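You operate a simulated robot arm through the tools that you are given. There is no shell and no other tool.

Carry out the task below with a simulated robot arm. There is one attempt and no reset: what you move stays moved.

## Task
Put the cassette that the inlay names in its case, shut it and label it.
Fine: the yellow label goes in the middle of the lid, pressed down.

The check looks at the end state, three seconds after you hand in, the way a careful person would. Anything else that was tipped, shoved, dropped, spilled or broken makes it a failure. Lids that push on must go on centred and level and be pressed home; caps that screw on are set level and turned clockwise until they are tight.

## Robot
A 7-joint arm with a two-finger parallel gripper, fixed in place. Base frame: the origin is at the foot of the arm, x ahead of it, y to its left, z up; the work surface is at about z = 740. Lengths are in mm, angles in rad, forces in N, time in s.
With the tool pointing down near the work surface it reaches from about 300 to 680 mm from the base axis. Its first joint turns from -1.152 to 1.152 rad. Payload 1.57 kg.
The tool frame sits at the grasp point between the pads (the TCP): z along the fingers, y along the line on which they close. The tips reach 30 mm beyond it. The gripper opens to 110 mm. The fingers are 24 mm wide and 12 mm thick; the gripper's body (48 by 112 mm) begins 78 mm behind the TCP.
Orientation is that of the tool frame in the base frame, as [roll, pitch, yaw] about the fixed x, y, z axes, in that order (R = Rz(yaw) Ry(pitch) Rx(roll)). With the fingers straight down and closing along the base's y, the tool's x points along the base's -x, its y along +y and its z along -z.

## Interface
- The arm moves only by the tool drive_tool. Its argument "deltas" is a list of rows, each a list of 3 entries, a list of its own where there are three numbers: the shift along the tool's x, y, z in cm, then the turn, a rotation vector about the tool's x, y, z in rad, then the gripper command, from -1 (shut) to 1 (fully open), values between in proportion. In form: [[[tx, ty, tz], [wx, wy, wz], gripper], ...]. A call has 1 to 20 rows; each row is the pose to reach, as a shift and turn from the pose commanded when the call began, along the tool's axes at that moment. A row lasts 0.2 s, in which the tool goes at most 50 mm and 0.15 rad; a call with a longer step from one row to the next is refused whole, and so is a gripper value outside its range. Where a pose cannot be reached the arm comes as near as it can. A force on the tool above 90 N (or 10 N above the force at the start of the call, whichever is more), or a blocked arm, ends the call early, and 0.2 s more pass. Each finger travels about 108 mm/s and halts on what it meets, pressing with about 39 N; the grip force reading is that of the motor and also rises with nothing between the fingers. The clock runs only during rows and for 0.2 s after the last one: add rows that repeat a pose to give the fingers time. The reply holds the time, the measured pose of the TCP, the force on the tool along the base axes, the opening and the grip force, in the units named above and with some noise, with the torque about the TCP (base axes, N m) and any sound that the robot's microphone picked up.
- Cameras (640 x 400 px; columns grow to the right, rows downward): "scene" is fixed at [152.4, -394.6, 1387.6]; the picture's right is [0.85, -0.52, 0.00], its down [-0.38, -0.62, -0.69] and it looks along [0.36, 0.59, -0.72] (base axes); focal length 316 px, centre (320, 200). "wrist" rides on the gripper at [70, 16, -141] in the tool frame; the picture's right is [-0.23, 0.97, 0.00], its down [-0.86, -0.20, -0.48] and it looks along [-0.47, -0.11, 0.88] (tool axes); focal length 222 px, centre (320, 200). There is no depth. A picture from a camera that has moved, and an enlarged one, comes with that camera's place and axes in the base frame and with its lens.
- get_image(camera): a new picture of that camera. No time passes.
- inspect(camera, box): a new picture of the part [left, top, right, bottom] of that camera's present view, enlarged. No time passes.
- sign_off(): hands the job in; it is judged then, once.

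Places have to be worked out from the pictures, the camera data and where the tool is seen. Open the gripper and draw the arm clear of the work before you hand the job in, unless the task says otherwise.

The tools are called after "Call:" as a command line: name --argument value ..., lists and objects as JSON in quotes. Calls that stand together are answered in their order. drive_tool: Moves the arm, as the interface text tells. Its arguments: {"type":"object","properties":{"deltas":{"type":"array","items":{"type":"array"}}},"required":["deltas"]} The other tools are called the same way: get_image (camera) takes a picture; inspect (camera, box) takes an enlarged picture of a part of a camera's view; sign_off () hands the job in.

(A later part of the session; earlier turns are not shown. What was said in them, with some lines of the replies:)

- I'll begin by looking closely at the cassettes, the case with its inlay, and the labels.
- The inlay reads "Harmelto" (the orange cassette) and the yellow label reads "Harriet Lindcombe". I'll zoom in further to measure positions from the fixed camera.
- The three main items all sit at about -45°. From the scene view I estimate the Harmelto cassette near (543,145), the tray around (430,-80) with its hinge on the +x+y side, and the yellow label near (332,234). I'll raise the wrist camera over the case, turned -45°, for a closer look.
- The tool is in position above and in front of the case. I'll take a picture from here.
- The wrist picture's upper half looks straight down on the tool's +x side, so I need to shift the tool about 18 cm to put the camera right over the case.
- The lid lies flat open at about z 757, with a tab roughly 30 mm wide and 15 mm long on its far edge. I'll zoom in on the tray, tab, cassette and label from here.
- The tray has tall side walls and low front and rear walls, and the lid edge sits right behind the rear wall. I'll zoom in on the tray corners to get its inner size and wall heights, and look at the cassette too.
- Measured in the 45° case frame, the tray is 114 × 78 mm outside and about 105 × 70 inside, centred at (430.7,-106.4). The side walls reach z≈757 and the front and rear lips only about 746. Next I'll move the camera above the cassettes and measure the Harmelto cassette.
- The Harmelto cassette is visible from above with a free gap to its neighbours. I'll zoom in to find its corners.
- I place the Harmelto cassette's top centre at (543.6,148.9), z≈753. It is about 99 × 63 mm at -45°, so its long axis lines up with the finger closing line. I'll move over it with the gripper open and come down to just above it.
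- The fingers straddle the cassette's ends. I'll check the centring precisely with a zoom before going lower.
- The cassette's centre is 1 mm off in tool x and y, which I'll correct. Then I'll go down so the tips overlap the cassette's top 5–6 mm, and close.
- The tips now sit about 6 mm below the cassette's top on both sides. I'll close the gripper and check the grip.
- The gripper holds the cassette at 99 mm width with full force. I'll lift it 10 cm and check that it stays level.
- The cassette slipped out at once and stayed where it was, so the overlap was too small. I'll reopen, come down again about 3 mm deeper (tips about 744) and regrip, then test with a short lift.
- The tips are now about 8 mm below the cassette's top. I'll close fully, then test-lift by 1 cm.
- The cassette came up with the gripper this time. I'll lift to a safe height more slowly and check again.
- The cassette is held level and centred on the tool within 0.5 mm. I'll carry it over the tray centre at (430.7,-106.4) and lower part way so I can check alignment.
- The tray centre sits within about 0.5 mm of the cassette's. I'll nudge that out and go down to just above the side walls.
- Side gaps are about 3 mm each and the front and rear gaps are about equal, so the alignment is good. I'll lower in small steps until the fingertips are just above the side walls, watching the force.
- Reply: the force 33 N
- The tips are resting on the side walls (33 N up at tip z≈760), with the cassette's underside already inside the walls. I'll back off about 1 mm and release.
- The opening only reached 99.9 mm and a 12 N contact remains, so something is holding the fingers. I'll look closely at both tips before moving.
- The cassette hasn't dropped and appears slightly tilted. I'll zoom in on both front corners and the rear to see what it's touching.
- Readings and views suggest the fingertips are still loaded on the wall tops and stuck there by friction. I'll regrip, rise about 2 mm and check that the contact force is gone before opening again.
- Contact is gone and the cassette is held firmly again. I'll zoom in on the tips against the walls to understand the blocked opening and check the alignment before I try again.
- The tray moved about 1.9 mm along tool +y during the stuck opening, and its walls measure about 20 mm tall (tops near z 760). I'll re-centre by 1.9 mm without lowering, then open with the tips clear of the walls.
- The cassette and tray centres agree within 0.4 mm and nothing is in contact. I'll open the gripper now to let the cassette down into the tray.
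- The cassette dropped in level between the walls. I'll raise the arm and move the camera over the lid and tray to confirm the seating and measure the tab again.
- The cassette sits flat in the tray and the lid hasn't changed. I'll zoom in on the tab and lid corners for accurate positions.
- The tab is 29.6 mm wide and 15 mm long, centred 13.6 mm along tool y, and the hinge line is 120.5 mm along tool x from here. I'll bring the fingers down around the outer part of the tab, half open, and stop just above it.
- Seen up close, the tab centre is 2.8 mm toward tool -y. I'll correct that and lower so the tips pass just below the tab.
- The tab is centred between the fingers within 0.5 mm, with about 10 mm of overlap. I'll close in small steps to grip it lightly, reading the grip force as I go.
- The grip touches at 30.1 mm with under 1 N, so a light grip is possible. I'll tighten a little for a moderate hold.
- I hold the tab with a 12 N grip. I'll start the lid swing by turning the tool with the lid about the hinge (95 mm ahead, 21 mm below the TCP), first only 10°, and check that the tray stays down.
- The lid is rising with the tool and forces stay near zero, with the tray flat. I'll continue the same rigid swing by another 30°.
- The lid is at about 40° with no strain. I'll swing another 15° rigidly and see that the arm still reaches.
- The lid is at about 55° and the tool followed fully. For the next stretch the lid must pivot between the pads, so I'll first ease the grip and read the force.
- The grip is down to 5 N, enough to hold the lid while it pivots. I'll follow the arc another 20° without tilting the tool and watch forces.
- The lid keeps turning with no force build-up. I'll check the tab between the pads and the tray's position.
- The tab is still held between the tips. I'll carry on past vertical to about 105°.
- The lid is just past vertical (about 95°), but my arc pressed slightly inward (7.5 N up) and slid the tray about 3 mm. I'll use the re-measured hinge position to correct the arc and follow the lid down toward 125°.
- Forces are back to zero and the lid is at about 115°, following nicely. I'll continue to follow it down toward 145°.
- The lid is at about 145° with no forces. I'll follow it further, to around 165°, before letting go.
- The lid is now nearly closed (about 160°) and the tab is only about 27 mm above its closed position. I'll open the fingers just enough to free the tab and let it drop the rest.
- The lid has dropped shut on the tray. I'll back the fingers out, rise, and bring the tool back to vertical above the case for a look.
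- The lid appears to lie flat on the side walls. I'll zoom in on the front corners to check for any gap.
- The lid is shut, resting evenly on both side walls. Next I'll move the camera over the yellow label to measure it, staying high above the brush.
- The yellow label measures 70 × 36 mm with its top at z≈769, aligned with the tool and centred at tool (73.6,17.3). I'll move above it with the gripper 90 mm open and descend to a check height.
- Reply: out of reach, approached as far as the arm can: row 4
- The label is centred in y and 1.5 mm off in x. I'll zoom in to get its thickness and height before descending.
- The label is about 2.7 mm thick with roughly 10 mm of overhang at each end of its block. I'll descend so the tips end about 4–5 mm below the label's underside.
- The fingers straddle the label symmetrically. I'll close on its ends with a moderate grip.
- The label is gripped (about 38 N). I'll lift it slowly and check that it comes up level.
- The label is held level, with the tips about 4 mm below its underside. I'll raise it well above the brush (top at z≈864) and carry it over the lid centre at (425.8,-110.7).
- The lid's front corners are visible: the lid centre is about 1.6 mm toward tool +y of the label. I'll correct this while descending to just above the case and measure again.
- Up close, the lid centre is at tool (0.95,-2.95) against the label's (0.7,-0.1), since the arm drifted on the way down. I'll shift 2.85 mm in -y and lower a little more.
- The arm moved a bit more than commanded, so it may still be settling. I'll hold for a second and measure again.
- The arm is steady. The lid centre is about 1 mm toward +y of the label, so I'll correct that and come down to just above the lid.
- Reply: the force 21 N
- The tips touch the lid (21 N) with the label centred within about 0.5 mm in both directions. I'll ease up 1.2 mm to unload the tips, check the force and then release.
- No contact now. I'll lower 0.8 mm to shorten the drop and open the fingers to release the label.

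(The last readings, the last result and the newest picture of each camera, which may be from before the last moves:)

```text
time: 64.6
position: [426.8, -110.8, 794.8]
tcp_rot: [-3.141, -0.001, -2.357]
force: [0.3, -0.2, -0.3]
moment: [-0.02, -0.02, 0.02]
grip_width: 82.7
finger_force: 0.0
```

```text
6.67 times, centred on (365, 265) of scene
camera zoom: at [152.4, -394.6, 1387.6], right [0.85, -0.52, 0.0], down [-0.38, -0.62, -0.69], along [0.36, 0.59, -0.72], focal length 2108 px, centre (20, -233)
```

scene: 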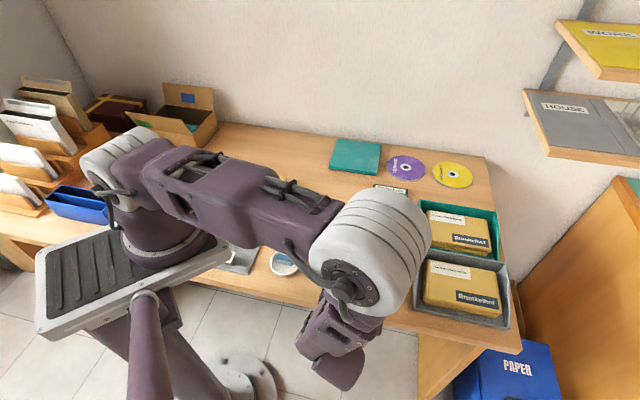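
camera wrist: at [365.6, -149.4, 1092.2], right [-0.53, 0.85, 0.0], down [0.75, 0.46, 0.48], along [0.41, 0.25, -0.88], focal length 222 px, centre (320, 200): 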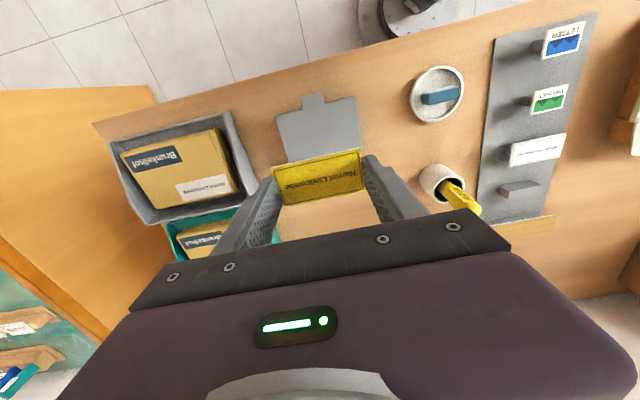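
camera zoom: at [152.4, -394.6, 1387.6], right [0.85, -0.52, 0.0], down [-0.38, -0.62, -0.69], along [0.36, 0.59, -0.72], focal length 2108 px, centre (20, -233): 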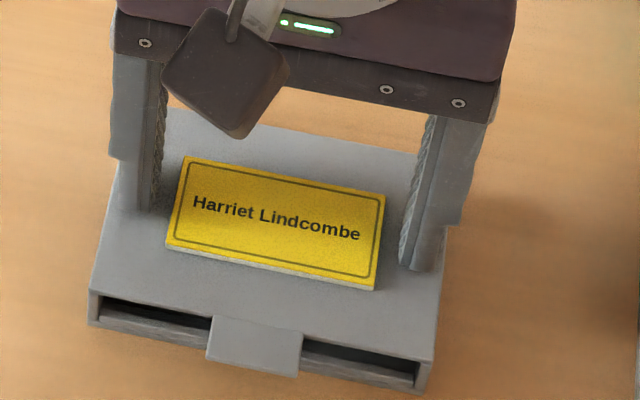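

The label lies flat on the lid. I'll raise the arm and look from above to check it is centred.

Call:
drive_tool --deltas '[[[0, 0, -1.0], [0, 0, 0], 0.5], [[0, 0, -4.0], [0, 0, 0], 0.5], [[0, 0, -8.0], [0, 0, 0], 0.5], [[0, 0, -12.0], [0, 0, 0], 0.5], [[-3.5, 0, -15.5], [0, 0, 0], 0.5], [[-7.5, 0, -15.5], [0, 0, 0], 0.5], [[-7.5, 0, -15.5], [0, 0, 0], 0.5]]'

Call:
inspect --camera "wrist" --box '[250, 30, 390, 140]'

Call:
inspect --camera "scene" --box '[325, 225, 395, 295]'

```text
time: 66.2
position: [477.2, -56.6, 947.9]
tcp_rot: [3.14, -0.001, -2.358]
force: [0.0, -0.6, 0.2]
moment: [0.02, -0.02, -0.06]
grip_width: 82.6
finger_force: 0.1
```

```text
3.64 times, centred on (320, 85) of wrist
camera zoom: at [416.1, -95.0, 1088.4], right [-0.53, 0.85, 0.0], down [0.75, 0.46, 0.48], along [0.41, 0.25, -0.88], focal length 808 px, centre (320, 618)
```

zoom: 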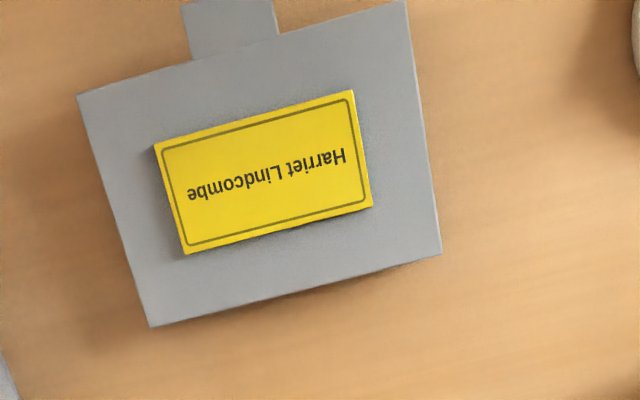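

```text
5.71 times, centred on (360, 260) of scene
camera zoom: at [152.4, -394.5, 1387.6], right [0.85, -0.52, 0.0], down [-0.38, -0.62, -0.69], along [0.36, 0.59, -0.72], focal length 1807 px, centre (91, -143)
```

zoom: 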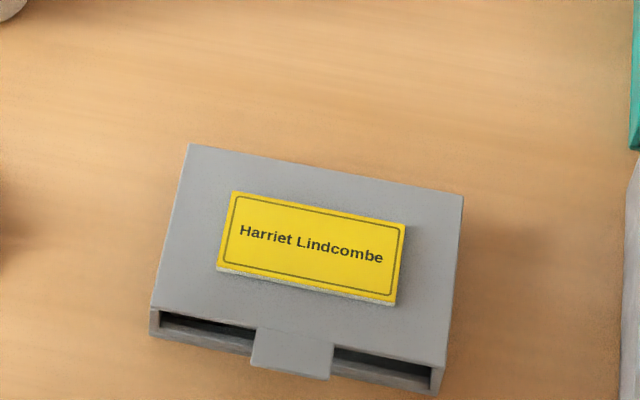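

The label is centred on the lid within 0.5 mm and straight. Now I'll shut the fingers, move over the label centre and come down near it so I can press it.

Call:
drive_tool --deltas '[[[3.0, -0.1, 0], [0, 0, 0], 0], [[6.0, -0.2, 0], [0, 0, 0], -1], [[7.5, -0.24, 1.0], [0, 0, 0], -1], [[7.5, -0.24, 5.0], [0, 0, 0], -1], [[7.5, -0.24, 9.0], [0, 0, 0], -1], [[7.5, -0.24, 12.5], [0, 0, 0], -1], [[7.5, -0.24, 13.7], [0, 0, 0], -1], [[7.5, -0.24, 13.7], [0, 0, 0], -1]]'

Call:
inspect --camera "wrist" --box '[230, 80, 410, 230]'

Call:
inspect --camera "scene" --box '[320, 210, 400, 295]'

```text
time: 68.0
position: [430.0, -112.1, 811.1]
tcp_rot: [-3.14, -0.001, -2.356]
force: [1.0, -0.2, 0.2]
moment: [0.03, -0.03, -0.01]
grip_width: 0.0
finger_force: 21.1
```

```text
2.67 times, centred on (320, 155) of wrist
camera zoom: at [367.5, -150.2, 952.1], right [-0.53, 0.85, 0.0], down [0.75, 0.46, 0.48], along [0.41, 0.25, -0.88], focal length 592 px, centre (320, 320)
```

zoom: 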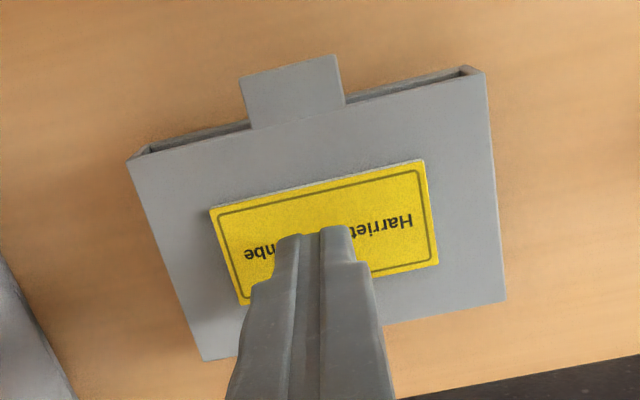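

```text
4.71 times, centred on (360, 252) of scene
camera zoom: at [152.4, -394.6, 1387.6], right [0.85, -0.52, 0.0], down [-0.38, -0.62, -0.69], along [0.36, 0.59, -0.72], focal length 1488 px, centre (132, -47)
```

zoom: 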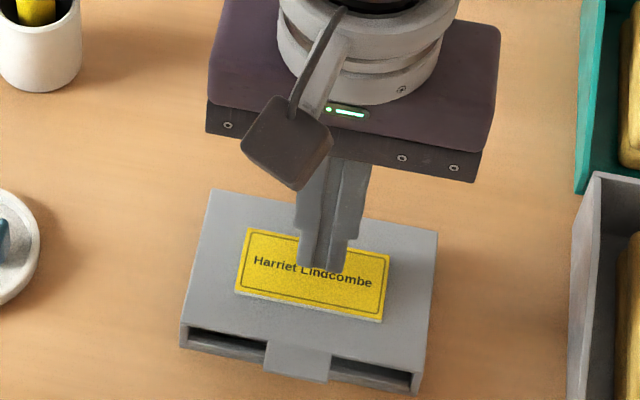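

The pressing tip is about 2–3 mm off the label centre. I'll correct that and come down to about 1.5 mm above the label.

Call:
drive_tool --deltas '[[[0.18, 0.24, 0.4], [0, 0, 0], -1], [[0.18, 0.24, 0.9], [0, 0, 0], -1], [[0.18, 0.24, 1.3], [0, 0, 0], -1], [[0.18, 0.24, 1.3], [0, 0, 0], -1]]'

Call:
inspect --camera "wrist" --box '[230, 80, 410, 230]'

```text
time: 69.0
position: [426.0, -111.0, 800.0]
tcp_rot: [3.14, -0.001, -2.355]
force: [-0.5, -0.7, 0.1]
moment: [0.02, 0.0, -0.01]
grip_width: 0.0
finger_force: 21.9
```

```text
2.67 times, centred on (320, 155) of wrist
camera zoom: at [365.0, -150.2, 939.6], right [-0.53, 0.85, 0.0], down [0.75, 0.46, 0.48], along [0.41, 0.25, -0.88], focal length 592 px, centre (320, 320)
```

zoom: 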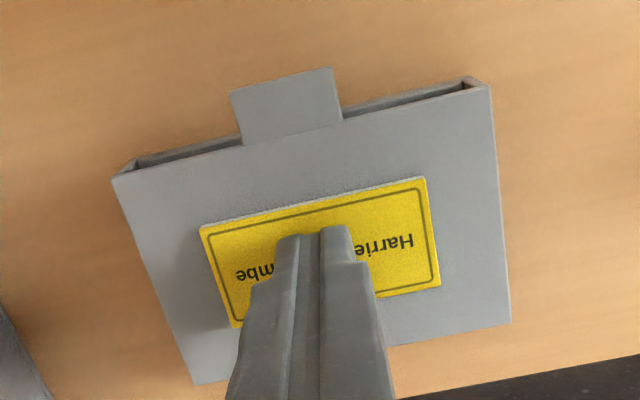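

The tip is now centred over the label. I'll press down slowly by about 3.3 mm in total and hold.

Call:
drive_tool --deltas '[[[0, 0, 0.1], [0, 0, 0], -1], [[0, 0, 0.2], [0, 0, 0], -1], [[0, 0, 0.27], [0, 0, 0], -1], [[0, 0, 0.33], [0, 0, 0], -1], [[0, 0, 0.33], [0, 0, 0], -1], [[0, 0, 0.33], [0, 0, 0], -1]]'

```text
time: 70.4
position: [427.5, -111.7, 796.9]
tcp_rot: [-3.141, 0.0, -2.357]
force: [-2.7, -0.8, 31.2]
moment: [0.04, 0.02, 0.0]
grip_width: 0.0
finger_force: 21.1
```

The label is pressed with 31 N at its centre. I'll add a little more for good measure, hold, then lift straight off.

Call:
drive_tool --deltas '[[[0, 0, 0.06], [0, 0, 0], -1], [[0, 0, 0.06], [0, 0, 0], -1], [[0, 0, 0.06], [0, 0, 0], -1]]'

Call:
drive_tool --deltas '[[[0, 0, -0.2], [0, 0, 0], -1], [[0, 0, -0.6], [0, 0, 0], -1], [[0, 0, -1.5], [0, 0, 0], -1], [[0, 0, -3.0], [0, 0, 0], -1], [[0, 0, -3.0], [0, 0, 0], -1]]'

Call:
inspect --camera "wrist" --box '[230, 60, 410, 210]'

Call:
inspect --camera "scene" --box '[320, 210, 400, 295]'

```text
time: 71.2
position: [426.3, -113.2, 796.9]
tcp_rot: [-3.14, 0.002, -2.357]
force: [-0.3, -5.7, 36.9]
moment: [-0.04, -0.08, -0.01]
grip_width: 0.0
finger_force: 21.8
```

```text
time: 72.4
position: [426.6, -112.1, 826.1]
tcp_rot: [-3.141, -0.001, -2.356]
force: [0.2, -1.0, 0.2]
moment: [0.01, 0.0, -0.05]
grip_width: 0.0
finger_force: 21.0
```

```text
2.67 times, centred on (320, 135) of wrist
camera zoom: at [365.2, -149.6, 966.8], right [-0.53, 0.85, 0.0], down [0.75, 0.46, 0.48], along [0.41, 0.25, -0.88], focal length 592 px, centre (320, 373)
```

zoom: 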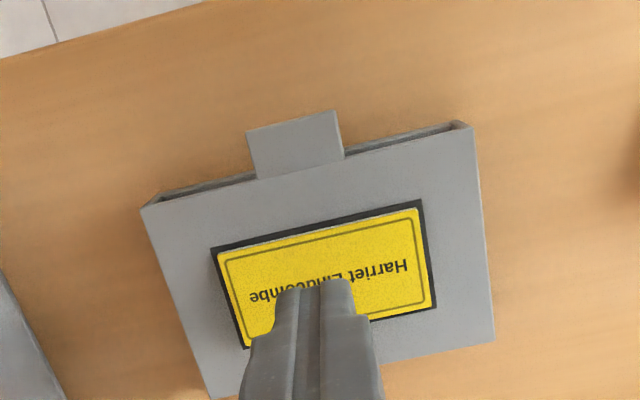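

```text
4.71 times, centred on (360, 252) of scene
camera zoom: at [152.4, -394.6, 1387.6], right [0.85, -0.52, 0.0], down [-0.38, -0.62, -0.69], along [0.36, 0.59, -0.72], focal length 1488 px, centre (132, -47)
```

zoom: 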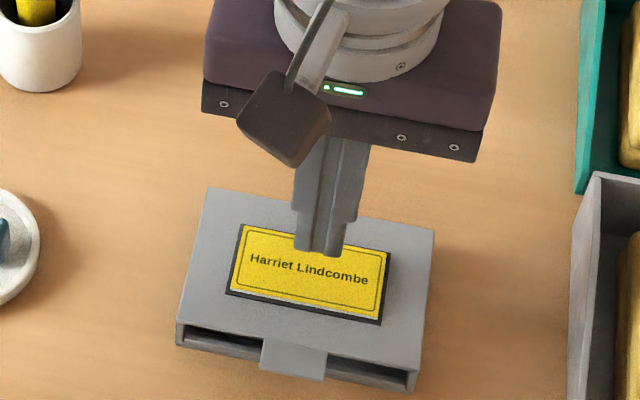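

A dark frame now shows around the label, so it has been pressed onto the lid. I'll raise the arm, open the gripper, move clear and inspect everything.

Call:
drive_tool --deltas '[[[0, 0, -4.0], [0, 0, 0], -1], [[0, 0, -8.0], [0, 0, 0], -1], [[0, 0, -12.5], [0, 0, 0], -0.5], [[-3.0, 1.5, -15.0], [0, 0, 0], 0], [[-6.5, 4.0, -16.0], [0, 0, 0], 0.5], [[-9.0, 8.0, -17.0], [0, 0, 0], 1], [[-11.0, 12.0, -18.0], [0, 0, 0], 1], [[-11.0, 14.0, -18.0], [0, 0, 0], 1], [[-11.0, 14.0, -18.0], [0, 0, 0], 1]]'

Call:
get_image --camera "scene"

Call:
inspect --camera "scene" --box '[325, 225, 395, 295]'

Call:
get_image --camera "wrist"

```text
time: 74.4
position: [403.4, 65.9, 1008.4]
tcp_rot: [3.141, 0.002, -2.355]
force: [0.1, -0.3, 0.3]
moment: [0.0, -0.02, 0.0]
grip_width: 110.0
finger_force: 0.1
```

```text
taken
```

scene: 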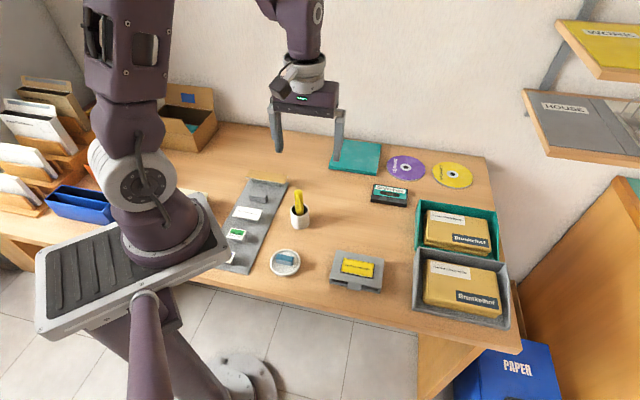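

```text
5.71 times, centred on (360, 260) of scene
camera zoom: at [152.4, -394.5, 1387.6], right [0.85, -0.52, 0.0], down [-0.38, -0.62, -0.69], along [0.36, 0.59, -0.72], focal length 1807 px, centre (91, -143)
```

zoom: 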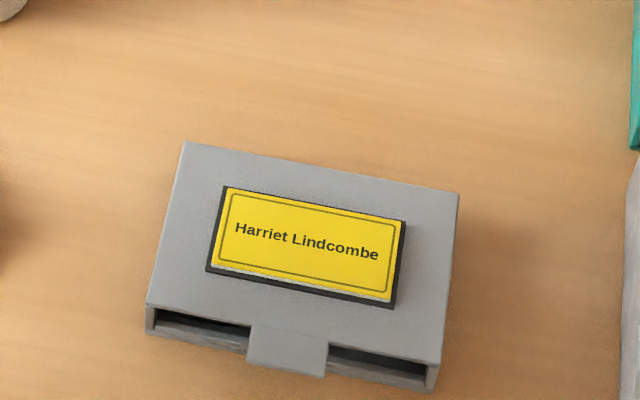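

```text
taken
camera wrist: at [342.5, 27.5, 1147.7], right [-0.53, 0.85, 0.0], down [0.75, 0.46, 0.48], along [0.41, 0.25, -0.88], focal length 222 px, centre (320, 200)
```

wrist: 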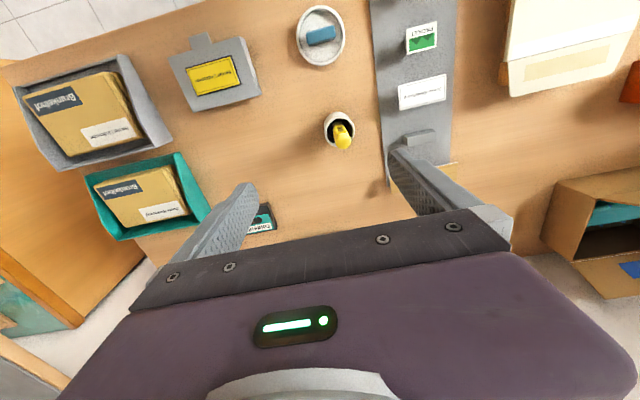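

Everything else looks undisturbed. I'll do a last close check of the lid seating and label centring.

Call:
inspect --camera "scene" --box '[328, 262, 358, 287]'

Call:
inspect --camera "scene" --box '[362, 270, 392, 295]'

Call:
inspect --camera "wrist" --box '[155, 25, 275, 115]'

Call:
inspect --camera "scene" --box '[215, 140, 415, 280]'

```text
16.00 times, centred on (343, 274) of scene
camera zoom: at [152.4, -394.5, 1387.6], right [0.85, -0.52, 0.0], down [-0.38, -0.62, -0.69], along [0.36, 0.59, -0.72], focal length 5059 px, centre (-48, -992)
```

zoom: 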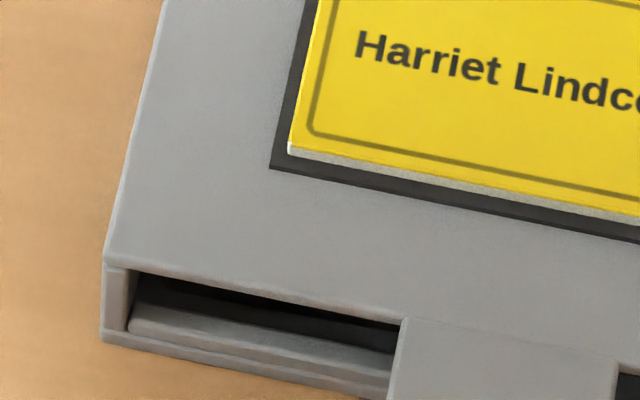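

```text
16.00 times, centred on (377, 282) of scene
camera zoom: at [152.4, -394.5, 1387.6], right [0.85, -0.52, 0.0], down [-0.38, -0.62, -0.69], along [0.36, 0.59, -0.72], focal length 5059 px, centre (-592, -1120)
```

zoom: 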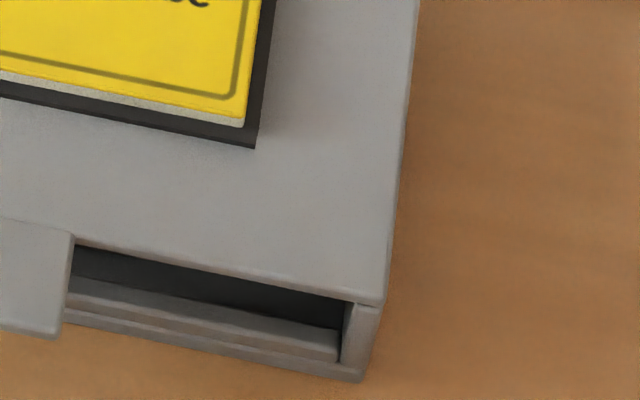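

```text
4.44 times, centred on (215, 70) of wrist
camera zoom: at [342.5, 27.5, 1147.7], right [-0.53, 0.85, 0.0], down [0.75, 0.46, 0.48], along [0.41, 0.25, -0.88], focal length 987 px, centre (787, 778)
```

zoom: 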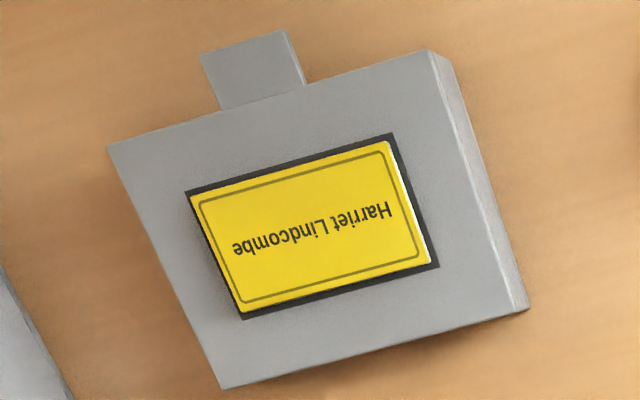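

```text
2.86 times, centred on (315, 210) of scene
camera zoom: at [152.4, -394.5, 1387.6], right [0.85, -0.52, 0.0], down [-0.38, -0.62, -0.69], along [0.36, 0.59, -0.72], focal length 903 px, centre (334, 171)
```

zoom: 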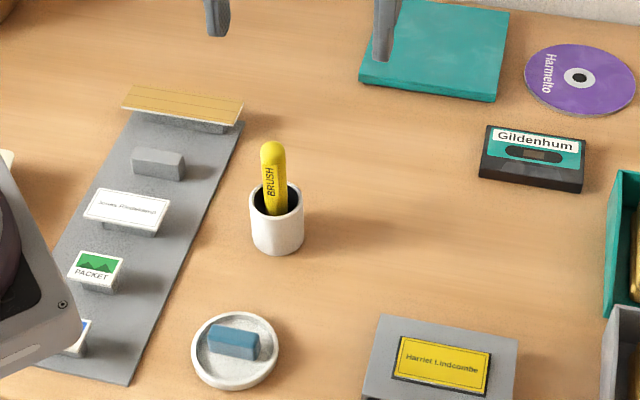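

The Harmelto cassette is in its case and the lid lies level on both walls. The yellow label is centred and pressed on, the gripper is open and clear, and nothing else was moved, so I'm handing in.

Call:
sign_off

```text
The job is handed in.
```

The Harmelto cassette, which the inlay names, is in its case. The lid is shut, and the yellow "Harriet Lindcombe" label is pressed onto the middle of it. I handed the job in; I have not seen the result of the check.

- **Cassette:** It lies flat in the tray. My first grip slipped, but the cassette stayed where it was on the table. On the second try I released it from about 15 mm above the tray floor, and it settled level.
- **Lid:** It closed from about 160° on its own and rests evenly on both side walls. No latch click was reported.
- **Label:** It sits within about 0.5 mm of the lid's centre and straight. I pressed it with up to 37 N, and a dark frame then appeared around it, which I took to mean it had stuck.
- **Case position:** The case itself moved about 8 mm toward the table's front edge while I was handling the lid.
- **Everything else:** In the last pictures, no other object had been moved or tipped. The gripper is open and the arm is clear of the work.
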